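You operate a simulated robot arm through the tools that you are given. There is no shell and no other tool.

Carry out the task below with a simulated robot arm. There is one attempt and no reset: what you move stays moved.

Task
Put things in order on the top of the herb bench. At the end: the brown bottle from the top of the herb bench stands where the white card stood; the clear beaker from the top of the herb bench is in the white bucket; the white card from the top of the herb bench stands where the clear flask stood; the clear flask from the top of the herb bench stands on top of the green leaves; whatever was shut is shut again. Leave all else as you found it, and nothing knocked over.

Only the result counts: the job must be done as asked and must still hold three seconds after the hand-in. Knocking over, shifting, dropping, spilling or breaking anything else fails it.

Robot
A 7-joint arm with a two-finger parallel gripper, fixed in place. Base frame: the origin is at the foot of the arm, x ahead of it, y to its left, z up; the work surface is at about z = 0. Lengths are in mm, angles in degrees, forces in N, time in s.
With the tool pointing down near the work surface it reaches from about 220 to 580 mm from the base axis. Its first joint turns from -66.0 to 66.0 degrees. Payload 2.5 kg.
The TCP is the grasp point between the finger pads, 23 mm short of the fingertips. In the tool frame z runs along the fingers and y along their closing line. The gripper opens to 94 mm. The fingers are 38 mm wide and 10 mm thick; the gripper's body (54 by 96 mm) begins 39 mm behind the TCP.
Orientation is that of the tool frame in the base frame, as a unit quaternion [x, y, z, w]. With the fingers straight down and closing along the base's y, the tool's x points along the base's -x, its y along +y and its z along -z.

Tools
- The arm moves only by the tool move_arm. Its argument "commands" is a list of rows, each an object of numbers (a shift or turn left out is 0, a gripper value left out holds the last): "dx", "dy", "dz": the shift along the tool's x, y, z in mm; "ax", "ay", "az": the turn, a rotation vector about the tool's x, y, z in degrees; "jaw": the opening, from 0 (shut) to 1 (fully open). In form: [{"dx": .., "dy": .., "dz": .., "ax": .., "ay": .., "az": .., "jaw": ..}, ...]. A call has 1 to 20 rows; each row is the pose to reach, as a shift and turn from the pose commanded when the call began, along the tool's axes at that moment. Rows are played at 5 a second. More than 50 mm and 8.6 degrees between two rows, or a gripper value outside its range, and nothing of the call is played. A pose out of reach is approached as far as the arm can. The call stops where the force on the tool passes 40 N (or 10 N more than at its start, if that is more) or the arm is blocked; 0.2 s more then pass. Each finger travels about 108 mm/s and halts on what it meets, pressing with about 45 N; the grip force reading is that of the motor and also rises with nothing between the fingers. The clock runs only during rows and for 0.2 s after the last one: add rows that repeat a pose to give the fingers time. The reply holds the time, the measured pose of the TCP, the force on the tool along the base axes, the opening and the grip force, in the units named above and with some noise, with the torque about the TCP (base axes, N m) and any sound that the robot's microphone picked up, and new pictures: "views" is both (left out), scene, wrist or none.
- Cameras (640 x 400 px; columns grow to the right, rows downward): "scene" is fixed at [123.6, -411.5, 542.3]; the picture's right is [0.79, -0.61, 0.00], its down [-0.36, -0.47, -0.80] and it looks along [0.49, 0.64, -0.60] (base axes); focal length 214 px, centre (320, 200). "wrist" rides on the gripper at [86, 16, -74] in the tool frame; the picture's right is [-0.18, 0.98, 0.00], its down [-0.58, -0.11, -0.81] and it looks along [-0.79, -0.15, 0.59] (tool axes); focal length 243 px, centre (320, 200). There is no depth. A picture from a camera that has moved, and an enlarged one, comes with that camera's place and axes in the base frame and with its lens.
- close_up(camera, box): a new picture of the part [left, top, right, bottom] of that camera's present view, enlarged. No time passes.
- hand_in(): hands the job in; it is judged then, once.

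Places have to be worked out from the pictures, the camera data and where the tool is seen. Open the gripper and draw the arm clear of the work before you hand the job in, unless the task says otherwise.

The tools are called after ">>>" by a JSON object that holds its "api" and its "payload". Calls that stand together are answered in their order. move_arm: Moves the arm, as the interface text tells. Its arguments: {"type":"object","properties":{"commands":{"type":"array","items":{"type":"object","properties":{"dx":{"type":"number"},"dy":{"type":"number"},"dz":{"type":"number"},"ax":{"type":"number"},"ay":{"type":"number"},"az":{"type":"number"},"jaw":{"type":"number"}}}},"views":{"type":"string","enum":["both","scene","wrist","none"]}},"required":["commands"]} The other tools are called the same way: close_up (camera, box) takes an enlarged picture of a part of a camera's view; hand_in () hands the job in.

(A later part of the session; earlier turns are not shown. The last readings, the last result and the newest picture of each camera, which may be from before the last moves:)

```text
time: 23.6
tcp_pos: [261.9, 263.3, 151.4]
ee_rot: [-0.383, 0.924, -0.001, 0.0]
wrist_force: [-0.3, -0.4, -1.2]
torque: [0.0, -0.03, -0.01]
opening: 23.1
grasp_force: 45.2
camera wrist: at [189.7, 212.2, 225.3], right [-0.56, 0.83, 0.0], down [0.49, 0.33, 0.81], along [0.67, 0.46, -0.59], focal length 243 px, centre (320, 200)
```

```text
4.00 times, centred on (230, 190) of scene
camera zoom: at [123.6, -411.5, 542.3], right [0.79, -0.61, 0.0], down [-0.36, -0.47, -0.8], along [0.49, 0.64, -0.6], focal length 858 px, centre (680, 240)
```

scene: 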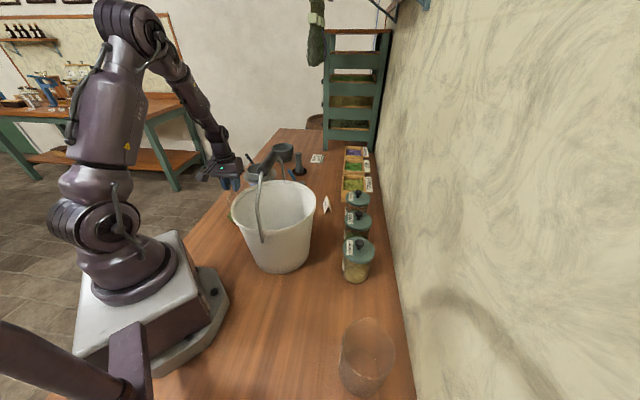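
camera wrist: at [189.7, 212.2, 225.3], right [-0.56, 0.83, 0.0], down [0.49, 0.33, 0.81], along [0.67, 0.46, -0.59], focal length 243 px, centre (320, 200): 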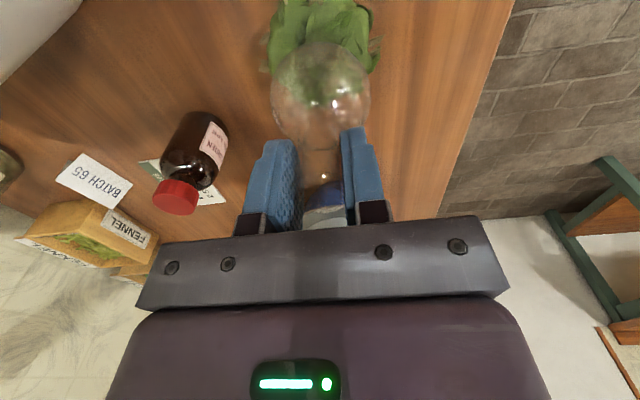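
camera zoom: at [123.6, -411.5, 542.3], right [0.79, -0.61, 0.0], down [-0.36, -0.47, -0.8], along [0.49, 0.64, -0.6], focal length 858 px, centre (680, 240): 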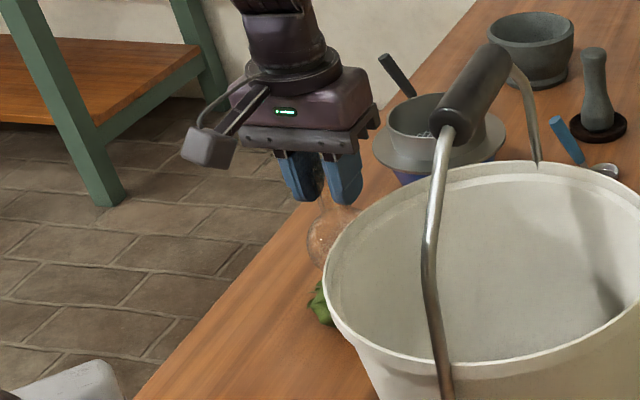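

The flask base is at about z=52 over the mound. I'll now lower in small steps, watching the vertical force for contact.

>>> {"api": "move_arm", "payload": {"commands": [{"dz": 4}, {"dz": 8}, {"dz": 12}, {"dz": 12}], "views": "wrist"}}

>>> {"api": "move_arm", "payload": {"commands": [{"dz": 2}, {"dz": 4}, {"dz": 4}], "views": "none"}}

```text
time: 24.6
tcp_pos: [261.9, 263.0, 138.2]
ee_rot: [-0.382, 0.924, 0.001, 0.0]
wrist_force: [0.3, 0.6, -0.4]
torque: [0.01, 0.02, 0.01]
opening: 23.7
grasp_force: 44.7
camera wrist: at [189.7, 213.2, 212.8], right [-0.56, 0.83, 0.0], down [0.49, 0.33, 0.81], along [0.67, 0.46, -0.59], focal length 243 px, centre (320, 200)
```

wrist: 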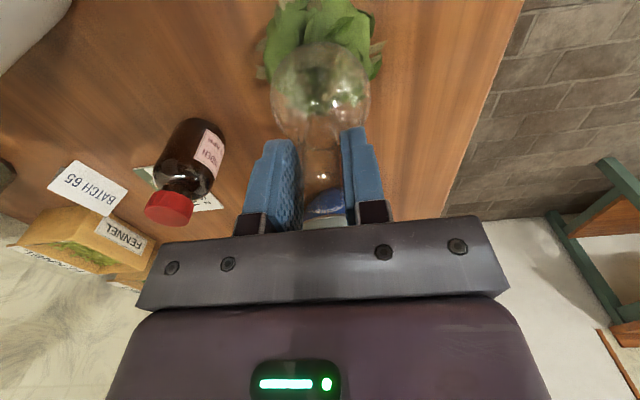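

```text
time: 25.4
tcp_pos: [262.3, 263.9, 134.5]
ee_rot: [-0.383, 0.924, 0.0, 0.0]
wrist_force: [-0.7, 0.2, 0.8]
torque: [0.01, 0.02, 0.0]
opening: 23.4
grasp_force: 45.5
```

No contact yet (base ≈35). I continue in 2–3 mm steps.

>>> {"api": "move_arm", "payload": {"commands": [{"dz": 2}, {"dz": 3}, {"dz": 3}], "views": "none"}}

>>> {"api": "move_arm", "payload": {"commands": [{"dz": 1.5}, {"dz": 2.5}, {"dz": 2.5}], "views": "wrist"}}

```text
time: 26.2
tcp_pos: [260.4, 262.4, 131.3]
ee_rot: [-0.382, 0.924, 0.0, 0.0]
wrist_force: [0.8, -0.4, -0.8]
torque: [0.02, 0.05, 0.01]
opening: 23.1
grasp_force: 44.7
```

```text
time: 27.0
tcp_pos: [261.4, 262.0, 128.2]
ee_rot: [-0.383, 0.924, 0.0, 0.001]
wrist_force: [0.2, 0.1, -0.4]
torque: [-0.04, 0.04, -0.04]
opening: 23.5
grasp_force: 45.1
camera wrist: at [189.3, 212.7, 202.6], right [-0.56, 0.83, 0.0], down [0.49, 0.33, 0.81], along [0.67, 0.46, -0.59], focal length 243 px, centre (320, 200)
```

wrist: 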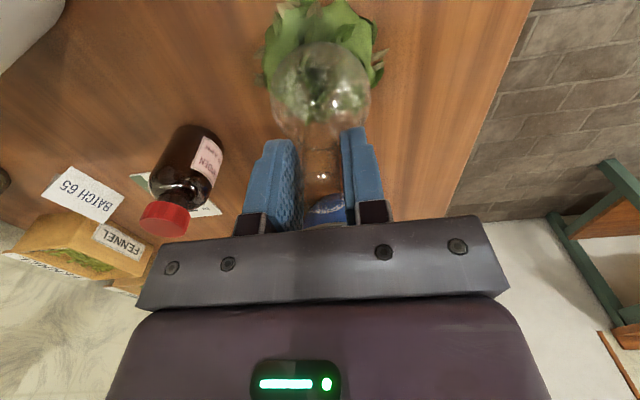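

Still free (base ≈29). Continuing with 2 mm steps.

>>> {"api": "move_arm", "payload": {"commands": [{"dz": 1}, {"dz": 2}, {"dz": 2}], "views": "none"}}

>>> {"api": "move_arm", "payload": {"commands": [{"dz": 1}, {"dz": 2}, {"dz": 2}], "views": "none"}}

>>> {"api": "close_up", "payload": {"camera": "wrist", "box": [250, 0, 390, 120]}}

```text
time: 27.8
tcp_pos: [260.8, 264.0, 128.1]
ee_rot: [-0.382, 0.924, 0.0, -0.001]
wrist_force: [-0.2, -0.2, -0.9]
torque: [0.01, -0.01, -0.02]
opening: 23.4
grasp_force: 44.9
```

```text
time: 28.6
tcp_pos: [260.7, 263.9, 125.5]
ee_rot: [-0.383, 0.924, 0.001, 0.0]
wrist_force: [-3.0, -2.0, 19.4]
torque: [-0.16, 0.42, 0.02]
opening: 23.2
grasp_force: 44.3
```

```text
3.33 times, centred on (320, 60) of wrist
camera zoom: at [189.4, 213.3, 200.0], right [-0.57, 0.82, 0.0], down [0.49, 0.33, 0.81], along [0.67, 0.46, -0.59], focal length 809 px, centre (320, 667)
```

zoom: 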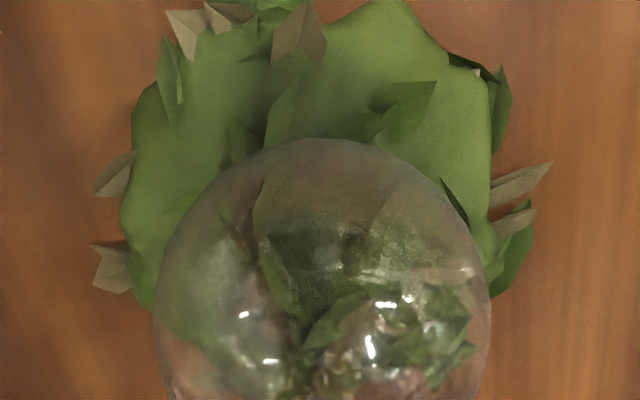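

Contact: 19 N upward, nearly central under the flask (leaf top ≈26 mm). I'll ease off a millimetre to unload before releasing.

>>> {"api": "move_arm", "payload": {"commands": [{"dz": -0.5}, {"dz": -0.8}, {"dz": -0.8}], "views": "none"}}

```text
time: 29.4
tcp_pos: [261.8, 263.8, 126.5]
ee_rot: [-0.383, 0.924, 0.0, 0.001]
wrist_force: [-0.6, 2.1, 10.9]
torque: [0.18, 0.07, 0.03]
opening: 23.4
grasp_force: 45.6
```

About 10 N/mm; I ease off another 0.8 mm to leave just a light touch.

>>> {"api": "move_arm", "payload": {"commands": [{"dz": -0.5}, {"dz": -0.8}, {"dz": -0.8}], "views": "none"}}

```text
time: 30.2
tcp_pos: [262.0, 263.1, 125.9]
ee_rot: [-0.383, 0.924, 0.0, 0.0]
wrist_force: [1.3, 2.3, 3.5]
torque: [0.22, -0.1, 0.0]
opening: 22.9
grasp_force: 45.1
```

A light 3.5 N contact now. I'll open the jaws only slightly and watch whether the flask stays upright.

>>> {"api": "move_arm", "payload": {"commands": [{"jaw": 0.26}, {"jaw": 0.28}, {"jaw": 0.3}, {"jaw": 0.3}, {"jaw": 0.3}, {"jaw": 0.3}], "views": "both"}}

>>> {"api": "close_up", "payload": {"camera": "wrist", "box": [240, 0, 400, 240]}}

```text
time: 31.6
tcp_pos: [262.2, 262.5, 126.6]
ee_rot: [-0.383, 0.924, 0.0, 0.0]
wrist_force: [-0.8, 0.0, -0.3]
torque: [-0.01, 0.01, 0.01]
opening: 28.2
grasp_force: 0.1
camera wrist: at [189.9, 213.4, 200.6], right [-0.56, 0.83, 0.0], down [0.49, 0.33, 0.81], along [0.67, 0.46, -0.59], focal length 243 px, centre (320, 200)
```

scene: 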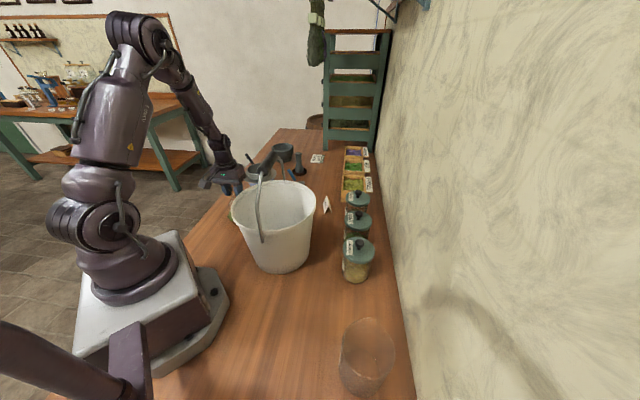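
wrist: 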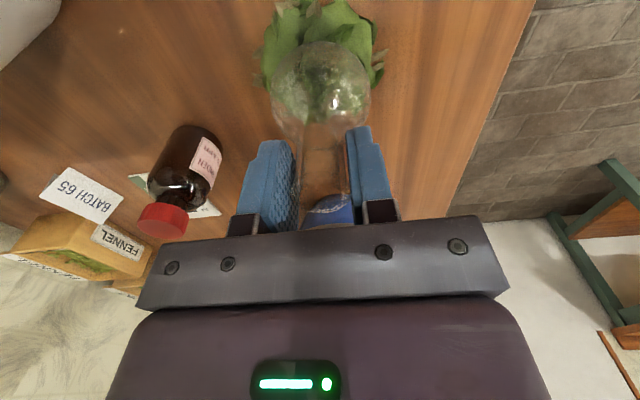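

```text
1.67 times, centred on (320, 120) of wrist
camera zoom: at [189.9, 213.4, 200.6], right [-0.56, 0.83, 0.0], down [0.49, 0.33, 0.81], along [0.67, 0.46, -0.59], focal length 404 px, centre (320, 333)
```

zoom: 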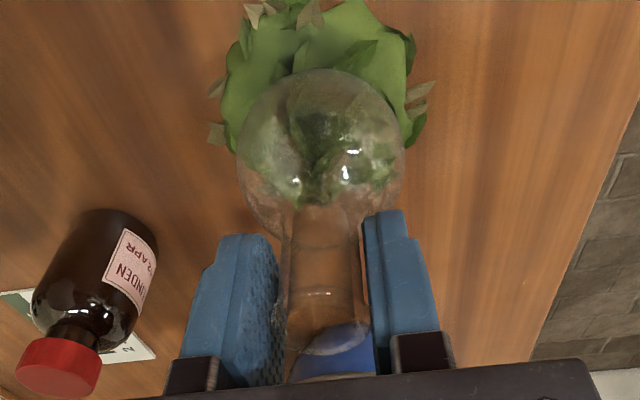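

Forces are zero and the flask appears upright on the leaves. I'll wait a second with the jaws still around it to see if it stays put.

>>> {"api": "move_arm", "payload": {"commands": [{"jaw": 0.3}, {"jaw": 0.32}, {"jaw": 0.34}, {"jaw": 0.36}, {"jaw": 0.36}, {"jaw": 0.36}, {"jaw": 0.36}], "views": "wrist"}}

>>> {"api": "close_up", "payload": {"camera": "wrist", "box": [240, 0, 400, 240]}}

```text
time: 33.2
tcp_pos: [261.7, 262.9, 126.4]
ee_rot: [-0.383, 0.924, 0.0, 0.0]
wrist_force: [-0.8, -0.3, -0.4]
torque: [0.01, 0.0, 0.03]
opening: 33.6
grasp_force: 0.1
camera wrist: at [189.8, 213.4, 200.5], right [-0.56, 0.83, 0.0], down [0.49, 0.33, 0.81], along [0.67, 0.46, -0.59], focal length 243 px, centre (320, 200)
```

wrist: 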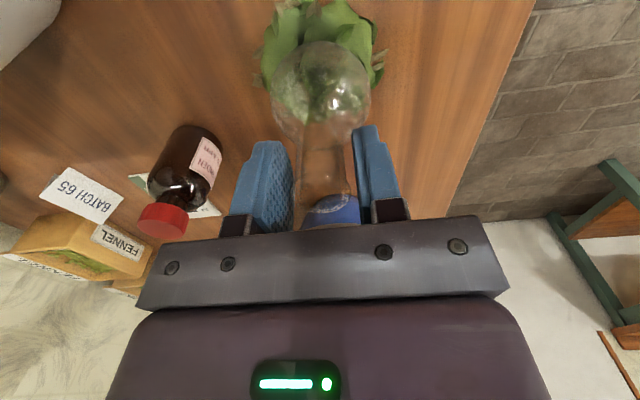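

```text
1.67 times, centred on (320, 120) of wrist
camera zoom: at [189.8, 213.4, 200.5], right [-0.56, 0.83, 0.0], down [0.49, 0.33, 0.81], along [0.67, 0.46, -0.59], focal length 404 px, centre (320, 333)
```

zoom: 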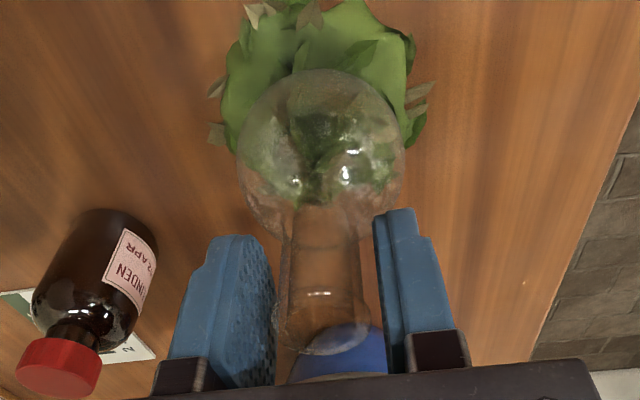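

The flask stands still. I'll open wider and withdraw straight up.

>>> {"api": "move_arm", "payload": {"commands": [{"jaw": 0.5}, {"jaw": 0.7}, {"jaw": 0.8}, {"dz": -15, "jaw": 0.8}, {"dz": -40, "jaw": 0.8}, {"dz": -70, "jaw": 0.8}, {"dz": -105, "jaw": 0.8}, {"dz": -140, "jaw": 0.8}, {"dz": -175, "jaw": 0.8}, {"dz": -210, "jaw": 0.8}, {"dz": -245, "jaw": 0.8}, {"dz": -280, "jaw": 0.8}, {"dz": -315, "jaw": 0.8}, {"dz": -340, "jaw": 0.8}, {"dz": -340, "jaw": 0.8}], "views": "both"}}

```text
time: 36.4
tcp_pos: [261.3, 261.4, 465.3]
ee_rot: [-0.383, 0.924, -0.001, 0.0]
wrist_force: [0.7, -0.5, 0.5]
torque: [-0.02, -0.03, 0.01]
opening: 75.2
grasp_force: 0.0
camera wrist: at [189.8, 212.0, 538.7], right [-0.56, 0.83, 0.0], down [0.49, 0.33, 0.81], along [0.67, 0.46, -0.59], focal length 243 px, centre (320, 200)
```

scene: 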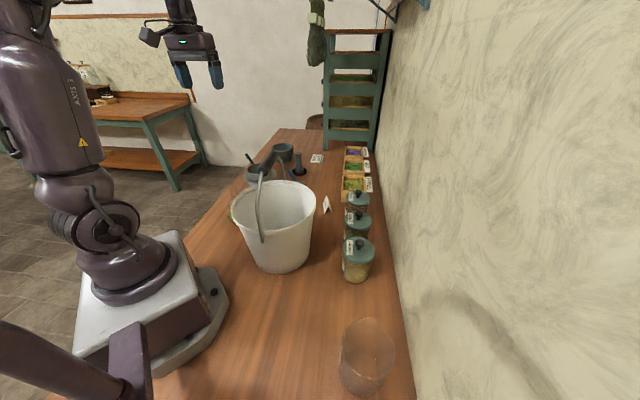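
wrist: 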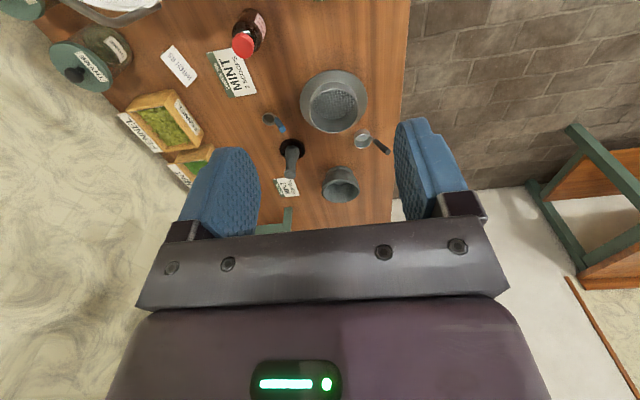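

I'll check that the flask still stands on the leaves after the withdrawal.

>>> {"api": "close_up", "payload": {"camera": "scene", "box": [200, 160, 272, 232]}}

>>> {"api": "close_up", "payload": {"camera": "wrist", "box": [140, 0, 300, 110]}}

```text
5.56 times, centred on (236, 196) of scene
camera zoom: at [123.6, -411.5, 542.3], right [0.79, -0.61, 0.0], down [-0.36, -0.47, -0.8], along [0.49, 0.64, -0.6], focal length 1192 px, centre (787, 222)
```

zoom: 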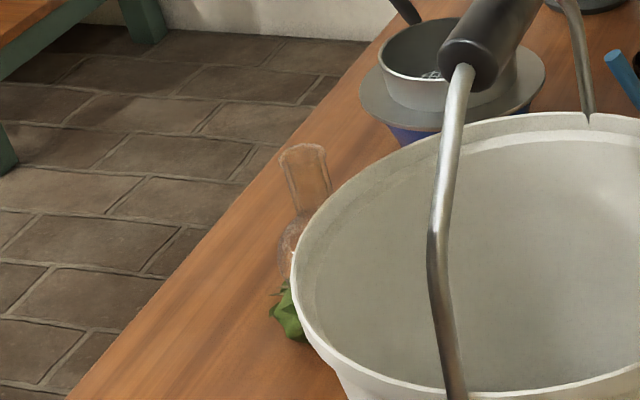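

```text
3.64 times, centred on (220, 55) of wrist
camera zoom: at [189.8, 212.0, 538.7], right [-0.56, 0.83, 0.0], down [0.49, 0.33, 0.81], along [0.67, 0.46, -0.59], focal length 882 px, centre (684, 727)
```

zoom: 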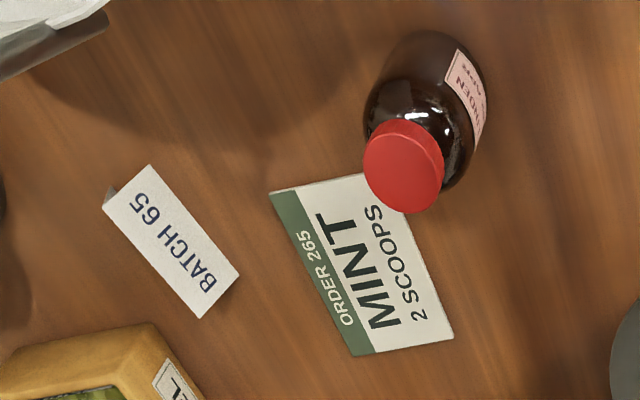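

The flask stands upright on the leaves (its neck follows the vertical in the picture). Next is the card, refined centre (560,107), axis 57°; I'll move above it with the closing line along its length and the jaws fully open.

>>> {"api": "move_arm", "payload": {"commands": [{"dx": -10.2, "dy": -32, "dz": 10, "az": 7.8, "jaw": 1}, {"dx": -20.5, "dy": -64, "dz": 25, "az": 15.6, "jaw": 1}, {"dx": -30.7, "dy": -96, "dz": 45, "az": 23.4, "jaw": 1}, {"dx": -41, "dy": -128, "dz": 65, "az": 31.2, "jaw": 1}, {"dx": -51.2, "dy": -160, "dz": 85, "az": 39.1, "jaw": 1}, {"dx": -61.4, "dy": -192, "dz": 110, "az": 46.9, "jaw": 1}, {"dx": -71.7, "dy": -224, "dz": 135, "az": 54.7, "jaw": 1}, {"dx": -81.9, "dy": -256, "dz": 160, "az": 62.5, "jaw": 1}, {"dx": -92.2, "dy": -288, "dz": 185, "az": 70.4, "jaw": 1}, {"dx": -102.4, "dy": -320, "dz": 210, "az": 78.2, "jaw": 1}, {"dx": -102.4, "dy": -320, "dz": 235, "az": 78.2, "jaw": 1}, {"dx": -102.4, "dy": -320, "dz": 265, "az": 78.2, "jaw": 1}, {"dx": -102.4, "dy": -320, "dz": 265, "az": 78.2, "jaw": 1}], "views": "both"}}

```text
time: 39.2
tcp_pos: [561.0, 108.2, 200.5]
ee_rot: [0.286, 0.958, 0.0, 0.0]
wrist_force: [0.1, -0.8, 1.0]
torque: [-0.01, 0.0, 0.0]
opening: 93.9
grasp_force: 0.1
camera wrist: at [498.0, 168.7, 274.3], right [0.69, 0.72, 0.0], down [0.43, -0.41, 0.81], along [0.58, -0.56, -0.59], focal length 243 px, centre (320, 200)
```

scene: 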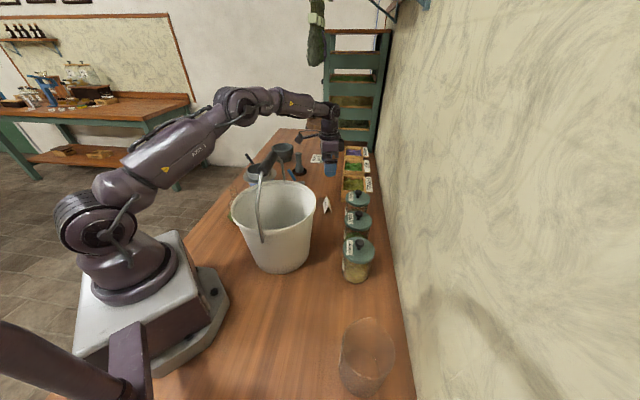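
wrist: 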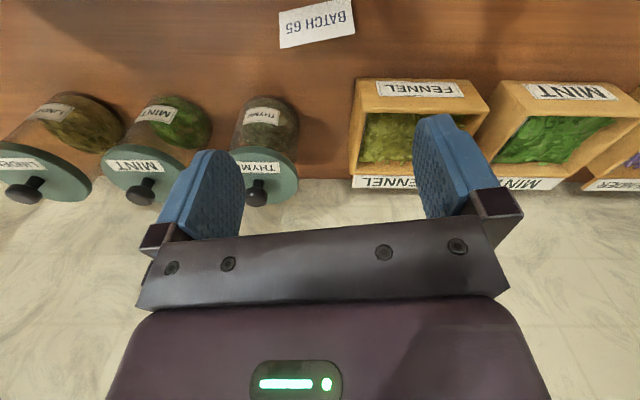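

I'm above the card; it measures centre (559.7,106.2), axis ≈57.5°, nearly aligned with the closing line. I'll shift −2.4 mm along the closing line and descend to z≈60, then check.

>>> {"api": "move_arm", "payload": {"commands": [{"dy": -2.4, "dz": 30}, {"dy": -2.4, "dz": 60}, {"dy": -2.4, "dz": 90}, {"dy": -2.4, "dz": 120}, {"dy": -2.4, "dz": 138}, {"dy": -2.4, "dz": 138}], "views": "both"}}

>>> {"api": "close_up", "payload": {"camera": "scene", "box": [280, 140, 400, 240]}}

```text
time: 40.6
tcp_pos: [559.2, 108.5, 63.5]
ee_rot: [0.285, 0.958, 0.0, 0.0]
wrist_force: [0.0, -0.7, 0.2]
torque: [-0.02, 0.04, 0.01]
opening: 94.0
grasp_force: 0.1
camera wrist: at [496.5, 168.6, 137.8], right [0.69, 0.72, 0.0], down [0.43, -0.41, 0.81], along [0.58, -0.56, -0.59], focal length 243 px, centre (320, 200)
```

scene: 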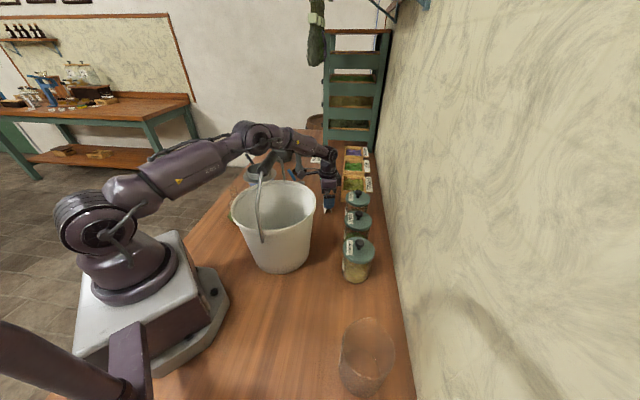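
wrist: 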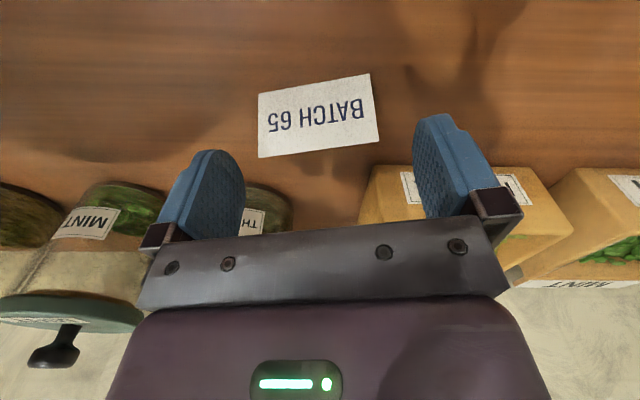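

```text
4.00 times, centred on (340, 190) of scene
camera zoom: at [123.6, -411.5, 542.3], right [0.79, -0.61, 0.0], down [-0.36, -0.47, -0.8], along [0.49, 0.64, -0.6], focal length 858 px, centre (240, 240)
```

zoom: 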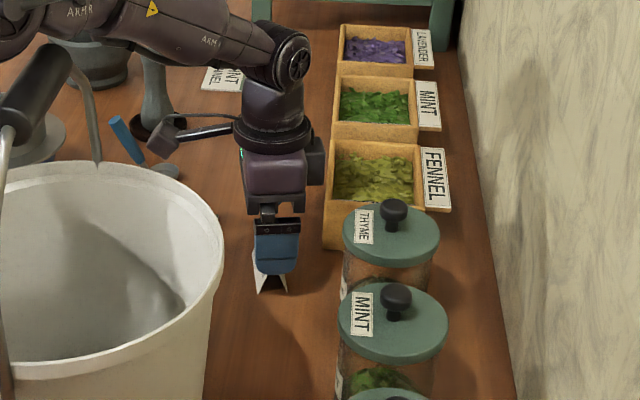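

The card lies between the open fingers, offset about −2 mm in both tool axes. I'll correct and descend to z≈27 (tips ≈4 mm above the bench).

>>> {"api": "move_arm", "payload": {"commands": [{"dx": -1.5, "dy": -2, "dz": 8}, {"dx": -1.5, "dy": -2, "dz": 18}, {"dx": -1.5, "dy": -2, "dz": 28}, {"dx": -1.5, "dy": -2, "dz": 36}, {"dx": -1.5, "dy": -2, "dz": 36}], "views": "both"}}

```text
time: 42.0
tcp_pos: [579.9, 111.3, 74.5]
ee_rot: [0.283, 0.958, 0.019, 0.035]
wrist_force: [-0.2, -0.4, 0.7]
torque: [-0.01, 0.0, -0.01]
opening: 94.0
grasp_force: 0.1
stopped in row 5: the arm was blocked; the commanded pose is now the measured one
camera wrist: at [511.1, 171.3, 143.9], right [0.69, 0.72, 0.07], down [0.36, -0.42, 0.83], along [0.63, -0.55, -0.55], focal length 243 px, centre (320, 200)
```

scene: 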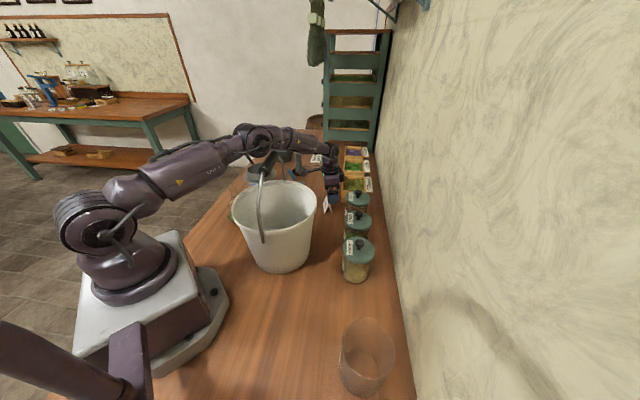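
wrist: 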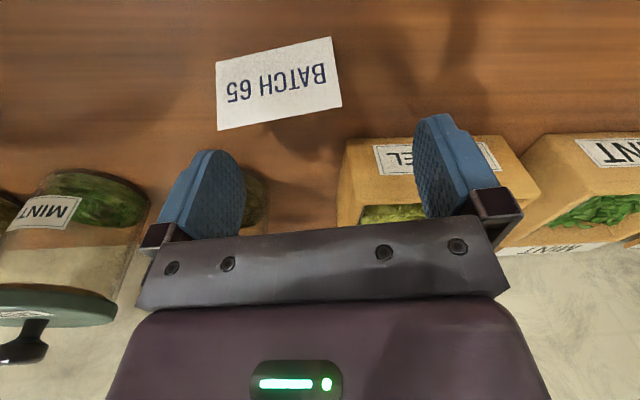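

The arm got blocked and the TCP was pushed off to (580,111,75). The elbow may be near the bucket's handle, so I'll inspect the scene before doing anything else.

>>> {"api": "close_up", "payload": {"camera": "scene", "box": [220, 120, 400, 232]}}

>>> {"api": "close_up", "payload": {"camera": "scene", "box": [40, 100, 360, 300]}}

```text
3.56 times, centred on (310, 176) of scene
camera zoom: at [123.4, -411.5, 542.4], right [0.79, -0.61, 0.0], down [-0.36, -0.47, -0.8], along [0.49, 0.64, -0.6], focal length 763 px, centre (356, 285)
```

zoom: 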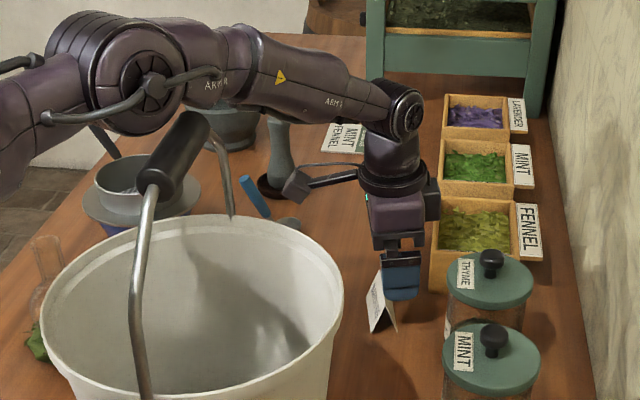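

```text
2.00 times, centred on (200, 200) of scene
camera zoom: at [123.4, -411.5, 542.4], right [0.79, -0.61, 0.0], down [-0.36, -0.47, -0.8], along [0.49, 0.64, -0.6], focal length 429 px, centre (560, 200)
```

zoom: 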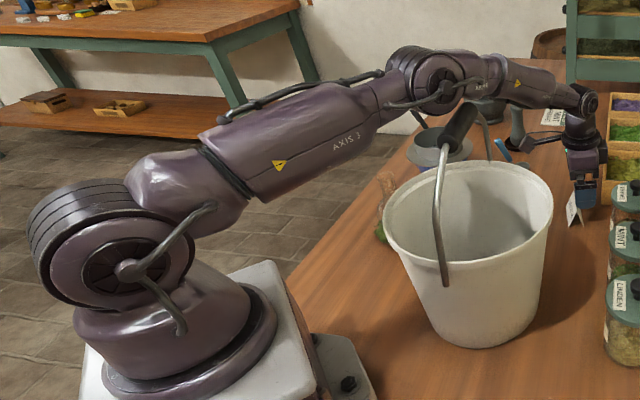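

The elbow joint sits right at the bucket's handle, so the vertical tool makes the arm too low there. I'll back off upward, restoring the tool's orientation, and afterwards approach the card with the hand leaned toward the base, which raises the elbow.

>>> {"api": "move_arm", "payload": {"commands": [{"dz": -15}, {"dz": -40}, {"dz": -70, "ax": 1.6, "ay": 1.6}, {"dz": -100, "ax": 3.3, "ay": 3.2}, {"dz": -130, "ax": 3.3, "ay": 3.2}, {"dz": -130, "ax": 3.3, "ay": 3.2}], "views": "both"}}

>>> {"api": "close_up", "payload": {"camera": "scene", "box": [220, 120, 400, 232]}}

>>> {"api": "close_up", "payload": {"camera": "scene", "box": [220, 170, 340, 280]}}

```text
time: 43.4
tcp_pos: [568.1, 108.9, 200.9]
ee_rot: [0.284, 0.959, -0.003, -0.004]
wrist_force: [-0.9, 1.2, 0.5]
torque: [0.01, 0.03, 0.02]
opening: 93.9
grasp_force: 0.0
camera wrist: at [505.9, 168.5, 274.9], right [0.69, 0.72, -0.01], down [0.43, -0.41, 0.8], along [0.58, -0.56, -0.59], focal length 243 px, centre (320, 200)
```

scene: 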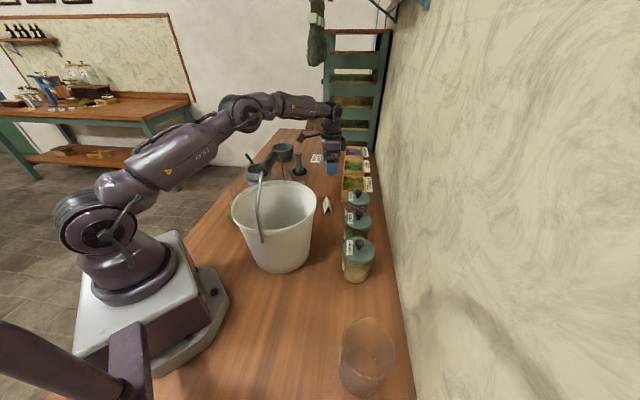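
wrist: 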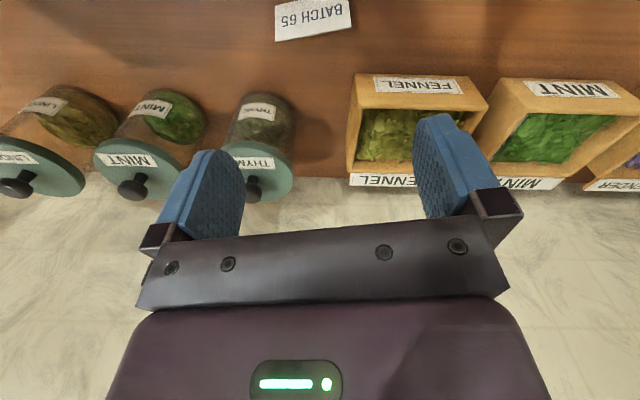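

```text
3.56 times, centred on (310, 176) of scene
camera zoom: at [123.6, -411.5, 542.3], right [0.79, -0.61, 0.0], down [-0.36, -0.47, -0.8], along [0.49, 0.64, -0.6], focal length 763 px, centre (356, 285)
```

zoom: 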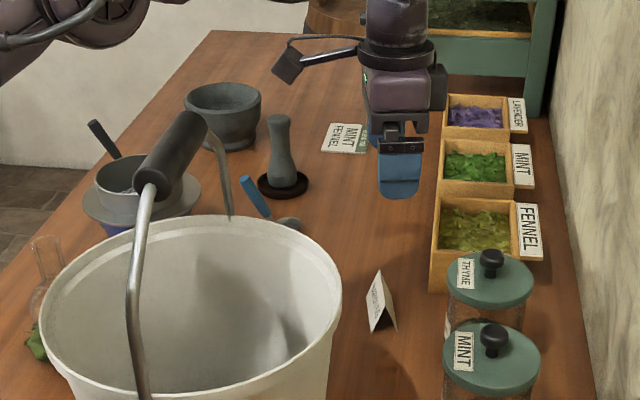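

```text
3.64 times, centred on (280, 225) of scene
camera zoom: at [123.6, -411.5, 542.3], right [0.79, -0.61, 0.0], down [-0.36, -0.47, -0.8], along [0.49, 0.64, -0.6], focal length 780 px, centre (466, 109)
```

zoom: 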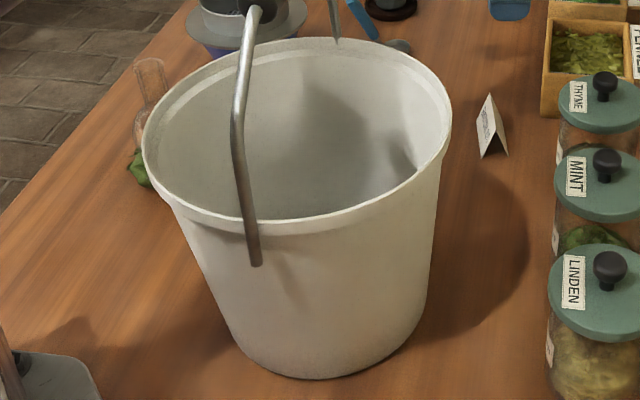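

The bucket, handle and card look unchanged. I'll lean the hand 20° about the closing axis (hand toward the base) above the card and check the elbow's clearance.

>>> {"api": "move_arm", "payload": {"commands": [{"dx": 2, "dy": -3, "ay": -7}, {"dx": 4, "dy": -6, "ay": -14}, {"dx": 5.2, "dy": -6.9, "ay": -20}, {"dx": 5.2, "dy": -6.9, "ay": -20}], "views": "both"}}

>>> {"api": "close_up", "payload": {"camera": "scene", "box": [180, 60, 380, 200]}}

```text
time: 44.4
tcp_pos: [562.0, 105.1, 199.8]
ee_rot: [0.279, 0.945, -0.052, 0.164]
wrist_force: [0.0, -0.4, 0.0]
torque: [0.01, -0.03, 0.01]
opening: 93.7
grasp_force: 0.2
camera wrist: at [481.3, 177.0, 239.5], right [0.68, 0.73, 0.06], down [0.17, -0.23, 0.96], along [0.71, -0.64, -0.29], focal length 243 px, centre (320, 200)
```

scene: 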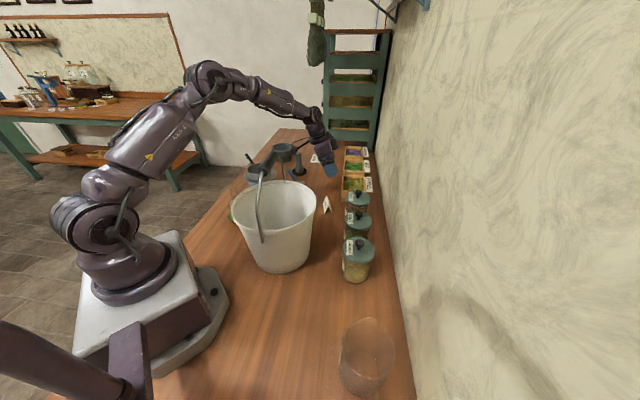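
wrist: 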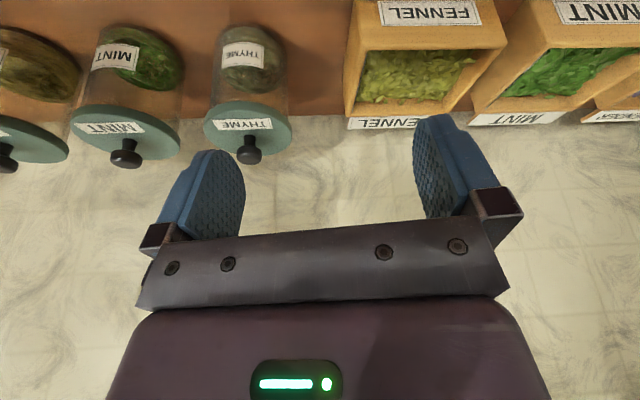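

```text
2.86 times, centred on (280, 130) of scene
camera zoom: at [123.6, -411.5, 542.3], right [0.79, -0.61, 0.0], down [-0.36, -0.47, -0.8], along [0.49, 0.64, -0.6], focal length 613 px, centre (434, 400)
```

zoom: 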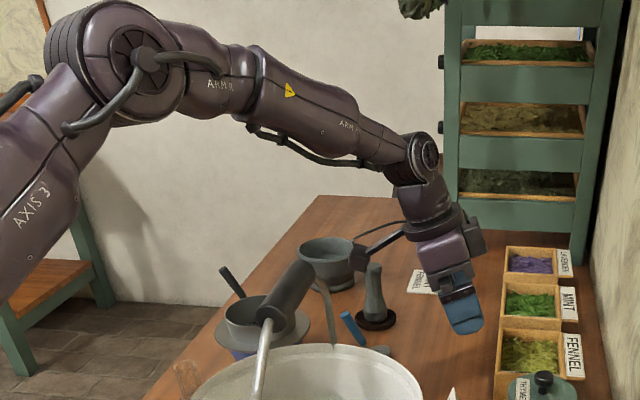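

The elbow is now well above the handle. I'll descend along the vertical (with the lean kept) to z≈70, then check the card between the fingers.

>>> {"api": "move_arm", "payload": {"commands": [{"dx": 11.4, "dy": 0, "dz": 30.4}, {"dx": 22.9, "dy": 0, "dz": 60.8}, {"dx": 34.3, "dy": 0, "dz": 91.3}, {"dx": 45.8, "dy": -0.2, "dz": 121.7}, {"dx": 45.8, "dy": -0.2, "dz": 121.7}], "views": "both"}}

>>> {"api": "close_up", "payload": {"camera": "scene", "box": [180, 100, 380, 240]}}

```text
time: 45.6
tcp_pos: [559.9, 106.0, 69.6]
ee_rot: [0.28, 0.945, -0.051, 0.163]
wrist_force: [1.1, -0.2, -0.4]
torque: [-0.03, 0.0, 0.02]
opening: 94.2
grasp_force: 0.1
camera wrist: at [480.0, 177.0, 110.2], right [0.68, 0.73, 0.06], down [0.17, -0.24, 0.96], along [0.71, -0.64, -0.29], focal length 243 px, centre (320, 200)
```

scene: 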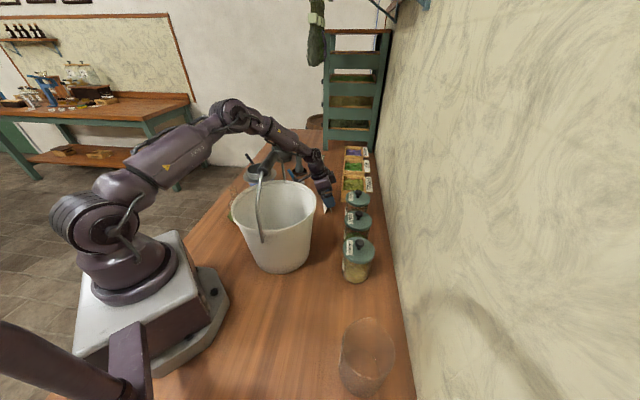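
wrist: 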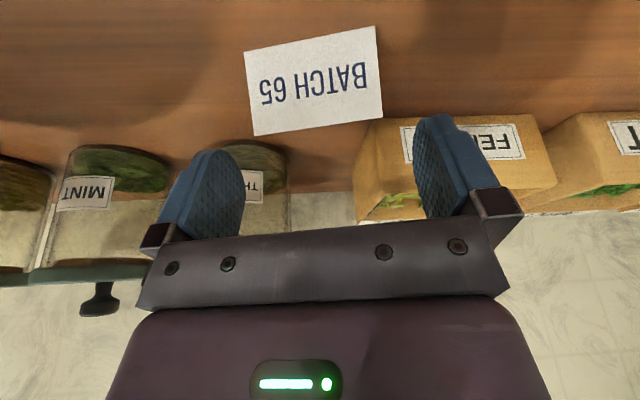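

```text
2.86 times, centred on (280, 170) of scene
camera zoom: at [123.6, -411.5, 542.3], right [0.79, -0.61, 0.0], down [-0.36, -0.47, -0.8], along [0.49, 0.64, -0.6], focal length 613 px, centre (434, 286)
```

zoom: 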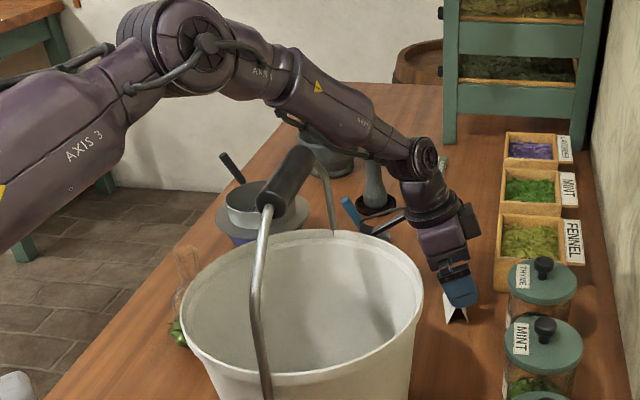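

The card reads centre ≈(559.3,106.8), ridge ≈41 high, well between the fingers. I'll descend the last 38 mm (tips ≈4 mm above the bench).

>>> {"api": "move_arm", "payload": {"commands": [{"dx": 4, "dy": 0.5, "dz": 9}, {"dx": 8, "dy": 0.8, "dz": 19}, {"dx": 11.5, "dy": 0.8, "dz": 28}, {"dx": 14.3, "dy": 0.8, "dz": 35.3}, {"dx": 14.3, "dy": 0.8, "dz": 35.3}], "views": "both"}}

```text
time: 46.8
tcp_pos: [557.3, 106.7, 30.2]
ee_rot: [0.279, 0.945, -0.051, 0.162]
wrist_force: [0.3, -0.7, -0.1]
torque: [0.0, -0.03, 0.04]
opening: 94.0
grasp_force: 0.1
camera wrist: at [477.9, 178.0, 71.3], right [0.68, 0.73, 0.06], down [0.17, -0.24, 0.96], along [0.71, -0.64, -0.29], focal length 243 px, centre (320, 200)
```

scene: 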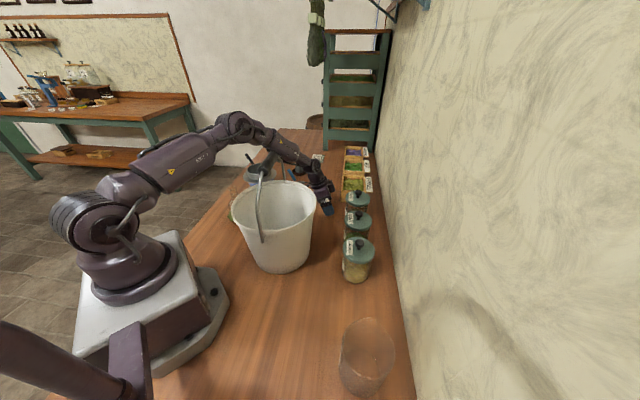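
wrist: 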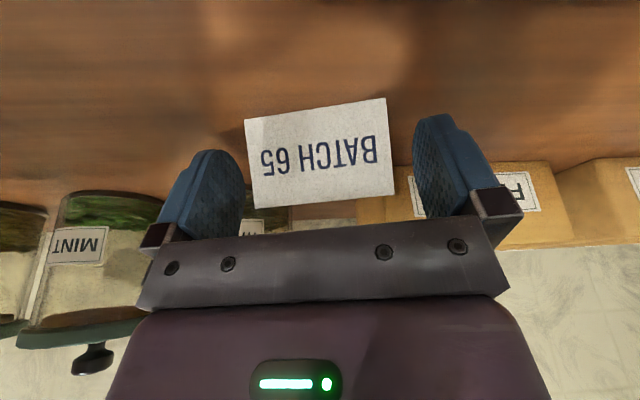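

The card is between the fingers. I'll close on its two ends.

>>> {"api": "move_arm", "payload": {"commands": [{"jaw": 0.85}, {"jaw": 0.75}, {"jaw": 0.65}, {"jaw": 0.5}, {"jaw": 0.5}, {"jaw": 0.5}], "views": "both"}}

```text
time: 48.2
tcp_pos: [558.0, 107.2, 30.5]
ee_rot: [0.28, 0.945, -0.052, 0.163]
wrist_force: [-0.1, -0.2, -0.4]
torque: [0.01, 0.0, -0.03]
opening: 63.2
grasp_force: 44.8
camera wrist: at [477.9, 177.9, 71.4], right [0.68, 0.73, 0.06], down [0.18, -0.24, 0.96], along [0.71, -0.64, -0.29], focal length 243 px, centre (320, 200)
```

scene: 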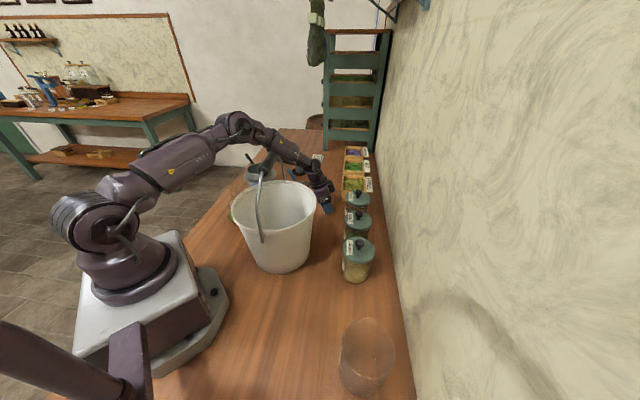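
wrist: 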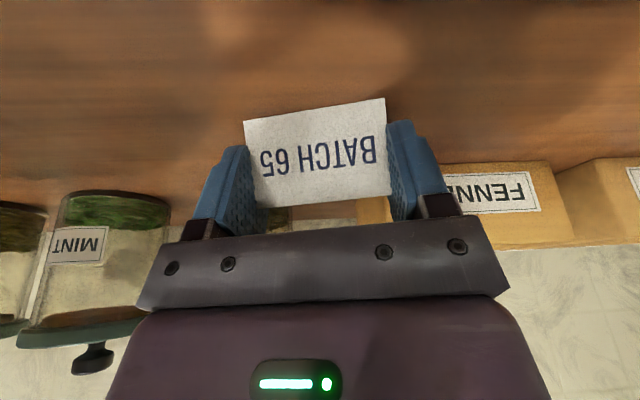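

The card is gripped (63 mm long). I'll lift it straight up, keeping the lean, to z≈200.

>>> {"api": "move_arm", "payload": {"commands": [{"dx": -1.7, "dz": -4.7}, {"dx": -5.1, "dz": -14.1}, {"dx": -12, "dz": -33}, {"dx": -22.2, "dz": -61}, {"dx": -34.2, "dz": -94}, {"dx": -46.2, "dz": -127}, {"dx": -58, "dz": -160}, {"dx": -58, "dz": -160}], "views": "both"}}

```text
time: 50.0
tcp_pos: [558.7, 105.0, 201.2]
ee_rot: [0.279, 0.945, -0.052, 0.163]
wrist_force: [-1.0, -0.1, -0.4]
torque: [-0.03, -0.01, -0.02]
opening: 63.3
grasp_force: 44.9
camera wrist: at [479.9, 177.1, 241.8], right [0.68, 0.73, 0.05], down [0.18, -0.24, 0.96], along [0.71, -0.64, -0.29], focal length 243 px, centre (320, 200)
```

scene: 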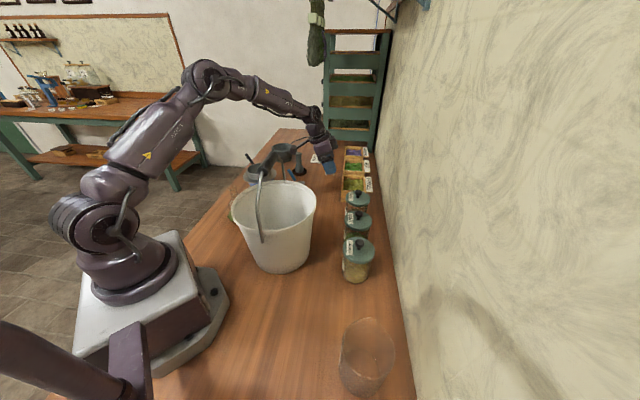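
wrist: 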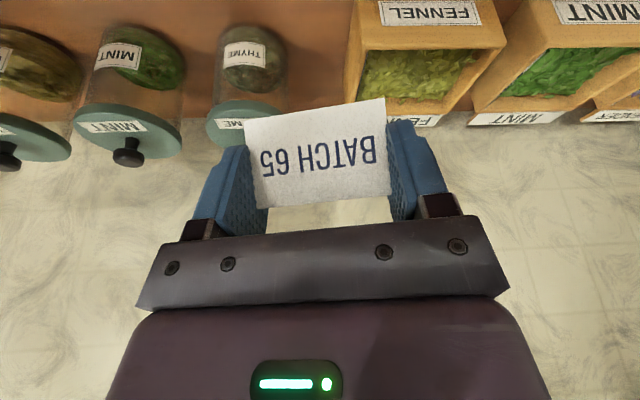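

The card is held firmly. I'll raise and retract toward (400,40,430), keeping the lean, so the elbow stays high before sweeping across.

>>> {"api": "move_arm", "payload": {"commands": [{"dx": 1.6, "dy": -17.7, "dz": -31}, {"dx": 3.2, "dy": -35.3, "dz": -62}, {"dx": 4.8, "dy": -53, "dz": -93}, {"dx": 6.5, "dy": -70.7, "dz": -124}, {"dx": 8.1, "dy": -88.3, "dz": -155}, {"dx": 9.7, "dy": -106, "dz": -186}, {"dx": 11.3, "dy": -123.6, "dz": -217}, {"dx": 12.9, "dy": -141.3, "dz": -248.5}, {"dx": 12.9, "dy": -141.3, "dz": -248.5}], "views": "both"}}

```text
time: 52.0
tcp_pos: [399.1, 43.6, 432.2]
ee_rot: [0.28, 0.945, -0.052, 0.163]
wrist_force: [-0.4, 0.5, 0.5]
torque: [-0.02, 0.03, -0.01]
opening: 63.3
grasp_force: 44.3
camera wrist: at [319.5, 114.8, 473.3], right [0.68, 0.73, 0.06], down [0.18, -0.24, 0.96], along [0.71, -0.64, -0.29], focal length 243 px, centre (320, 200)
```

scene: 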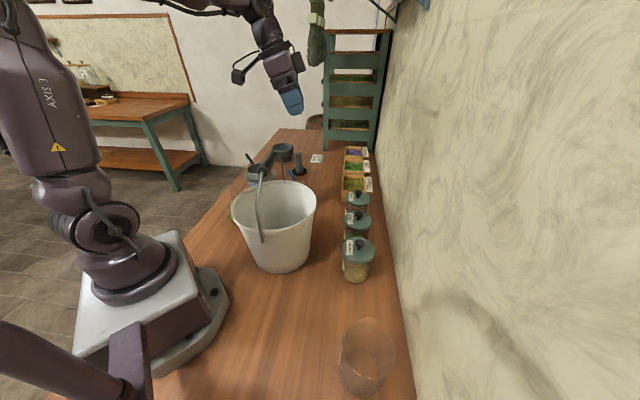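
wrist: 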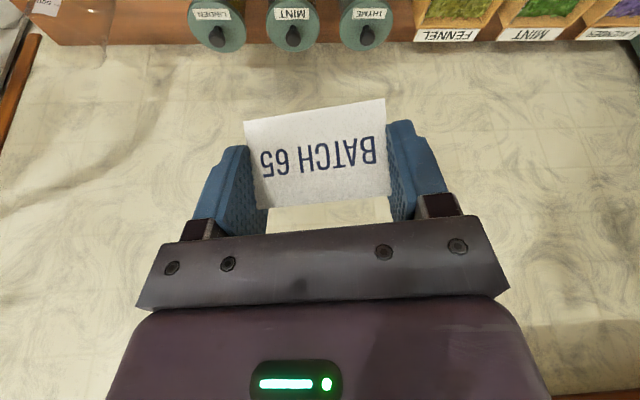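

Now I sweep over to above the flask's old spot, turning the heading about the vertical from −33° to −60°.

>>> {"api": "move_arm", "payload": {"commands": [{"dx": -0.3, "dy": -31.3, "dz": 0.1, "ax": 0.92, "az": 2.54}, {"dx": -0.6, "dy": -62.6, "dz": 0.2, "ax": 1.85, "az": 5.07}, {"dx": -1, "dy": -94, "dz": 0.4, "ax": 2.77, "az": 7.61}, {"dx": -1.3, "dy": -125.3, "dz": 0.5, "ax": 3.69, "az": 10.15}, {"dx": -1.6, "dy": -156.6, "dz": 0.6, "ax": 4.62, "az": 12.69}, {"dx": -1.9, "dy": -188, "dz": 0.7, "ax": 5.54, "az": 15.22}, {"dx": -2.2, "dy": -219.3, "dz": 0.8, "ax": 6.46, "az": 17.76}, {"dx": -2.6, "dy": -250.6, "dz": 1, "ax": 7.39, "az": 20.3}, {"dx": -2.9, "dy": -282, "dz": 1.1, "ax": 8.31, "az": 22.84}, {"dx": -3.2, "dy": -313.3, "dz": 1.2, "ax": 9.23, "az": 25.37}, {"dx": -3.2, "dy": -313.3, "dz": 1.2, "ax": 9.23, "az": 25.37}], "views": "both"}}

```text
time: 54.4
tcp_pos: [232.7, -220.4, 433.3]
ee_rot: [0.493, 0.853, -0.091, 0.147]
wrist_force: [-1.1, 0.1, 0.0]
torque: [0.01, 0.02, -0.02]
opening: 63.4
grasp_force: 45.3
camera wrist: at [195.1, -119.9, 472.4], right [0.94, 0.34, 0.05], down [0.05, -0.29, 0.96], along [0.34, -0.9, -0.28], focal length 243 px, centre (320, 200)
```

scene: 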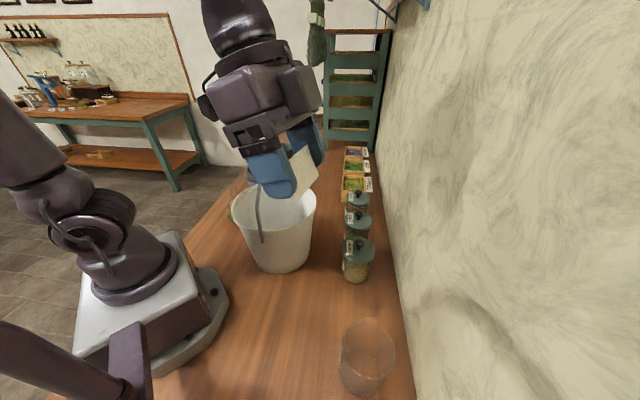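
wrist: 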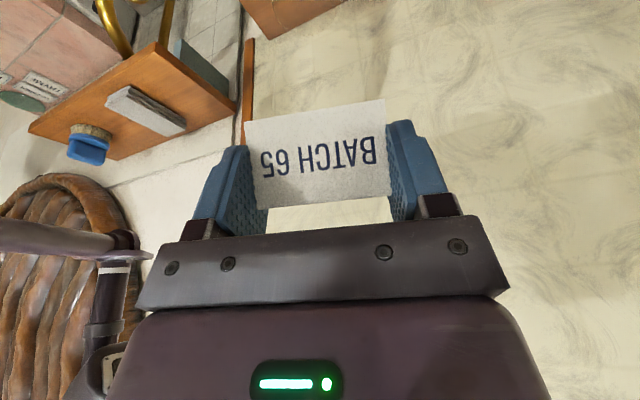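

I'm over the old flask spot. I'll descend vertically (lean kept) to z≈90.

>>> {"api": "move_arm", "payload": {"commands": [{"dx": 11.2, "dy": -2, "dz": 32.3}, {"dx": 22.3, "dy": -4, "dz": 64.7}, {"dx": 33.5, "dy": -6, "dz": 97}, {"dx": 44.7, "dy": -8, "dz": 129.3}, {"dx": 55.9, "dy": -10, "dz": 161.7}, {"dx": 67, "dy": -12, "dz": 194}, {"dx": 78.2, "dy": -14, "dz": 226.3}, {"dx": 89.4, "dy": -16, "dz": 258.6}, {"dx": 100.5, "dy": -17, "dz": 291}, {"dx": 111.7, "dy": -18, "dz": 323.3}, {"dx": 111.7, "dy": -18, "dz": 323.3}], "views": "both"}}

>>> {"api": "close_up", "payload": {"camera": "scene", "box": [230, 200, 400, 400]}}

```text
time: 56.8
tcp_pos: [218.6, -236.8, 91.3]
ee_rot: [0.491, 0.854, -0.09, 0.147]
wrist_force: [-0.1, -0.7, 0.8]
torque: [0.01, 0.01, 0.0]
opening: 63.3
grasp_force: 45.4
camera wrist: at [181.1, -136.2, 130.9], right [0.94, 0.34, 0.05], down [0.05, -0.29, 0.96], along [0.34, -0.9, -0.28], focal length 243 px, centre (320, 200)
```

scene: 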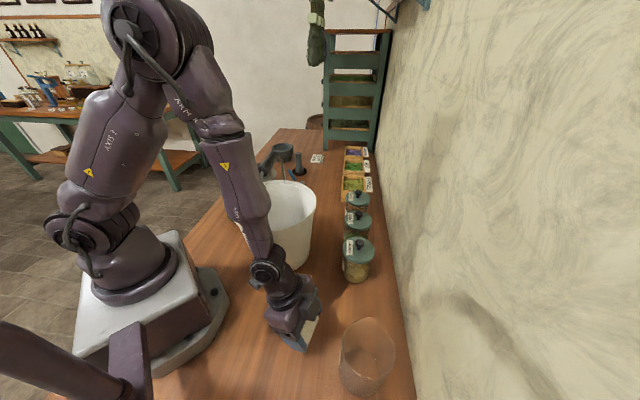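
wrist: 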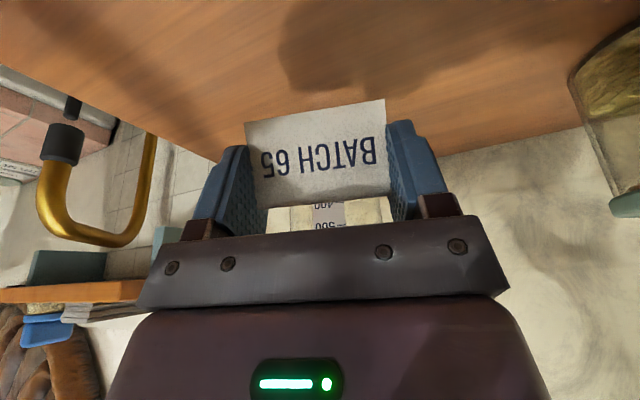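

```text
2.00 times, centred on (315, 300) of scene
camera zoom: at [123.6, -411.5, 542.3], right [0.79, -0.61, 0.0], down [-0.36, -0.47, -0.8], along [0.49, 0.64, -0.6], focal length 429 px, centre (330, 0)
```

zoom: 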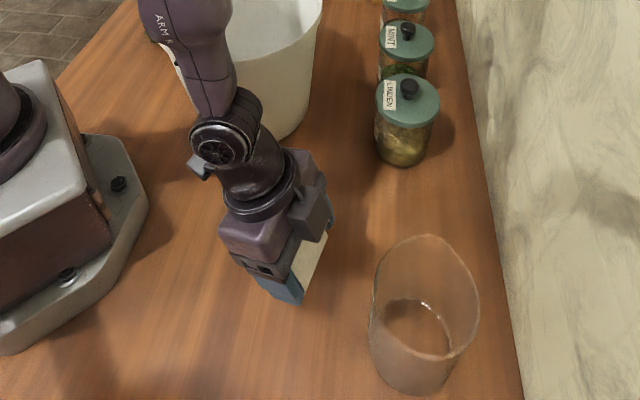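

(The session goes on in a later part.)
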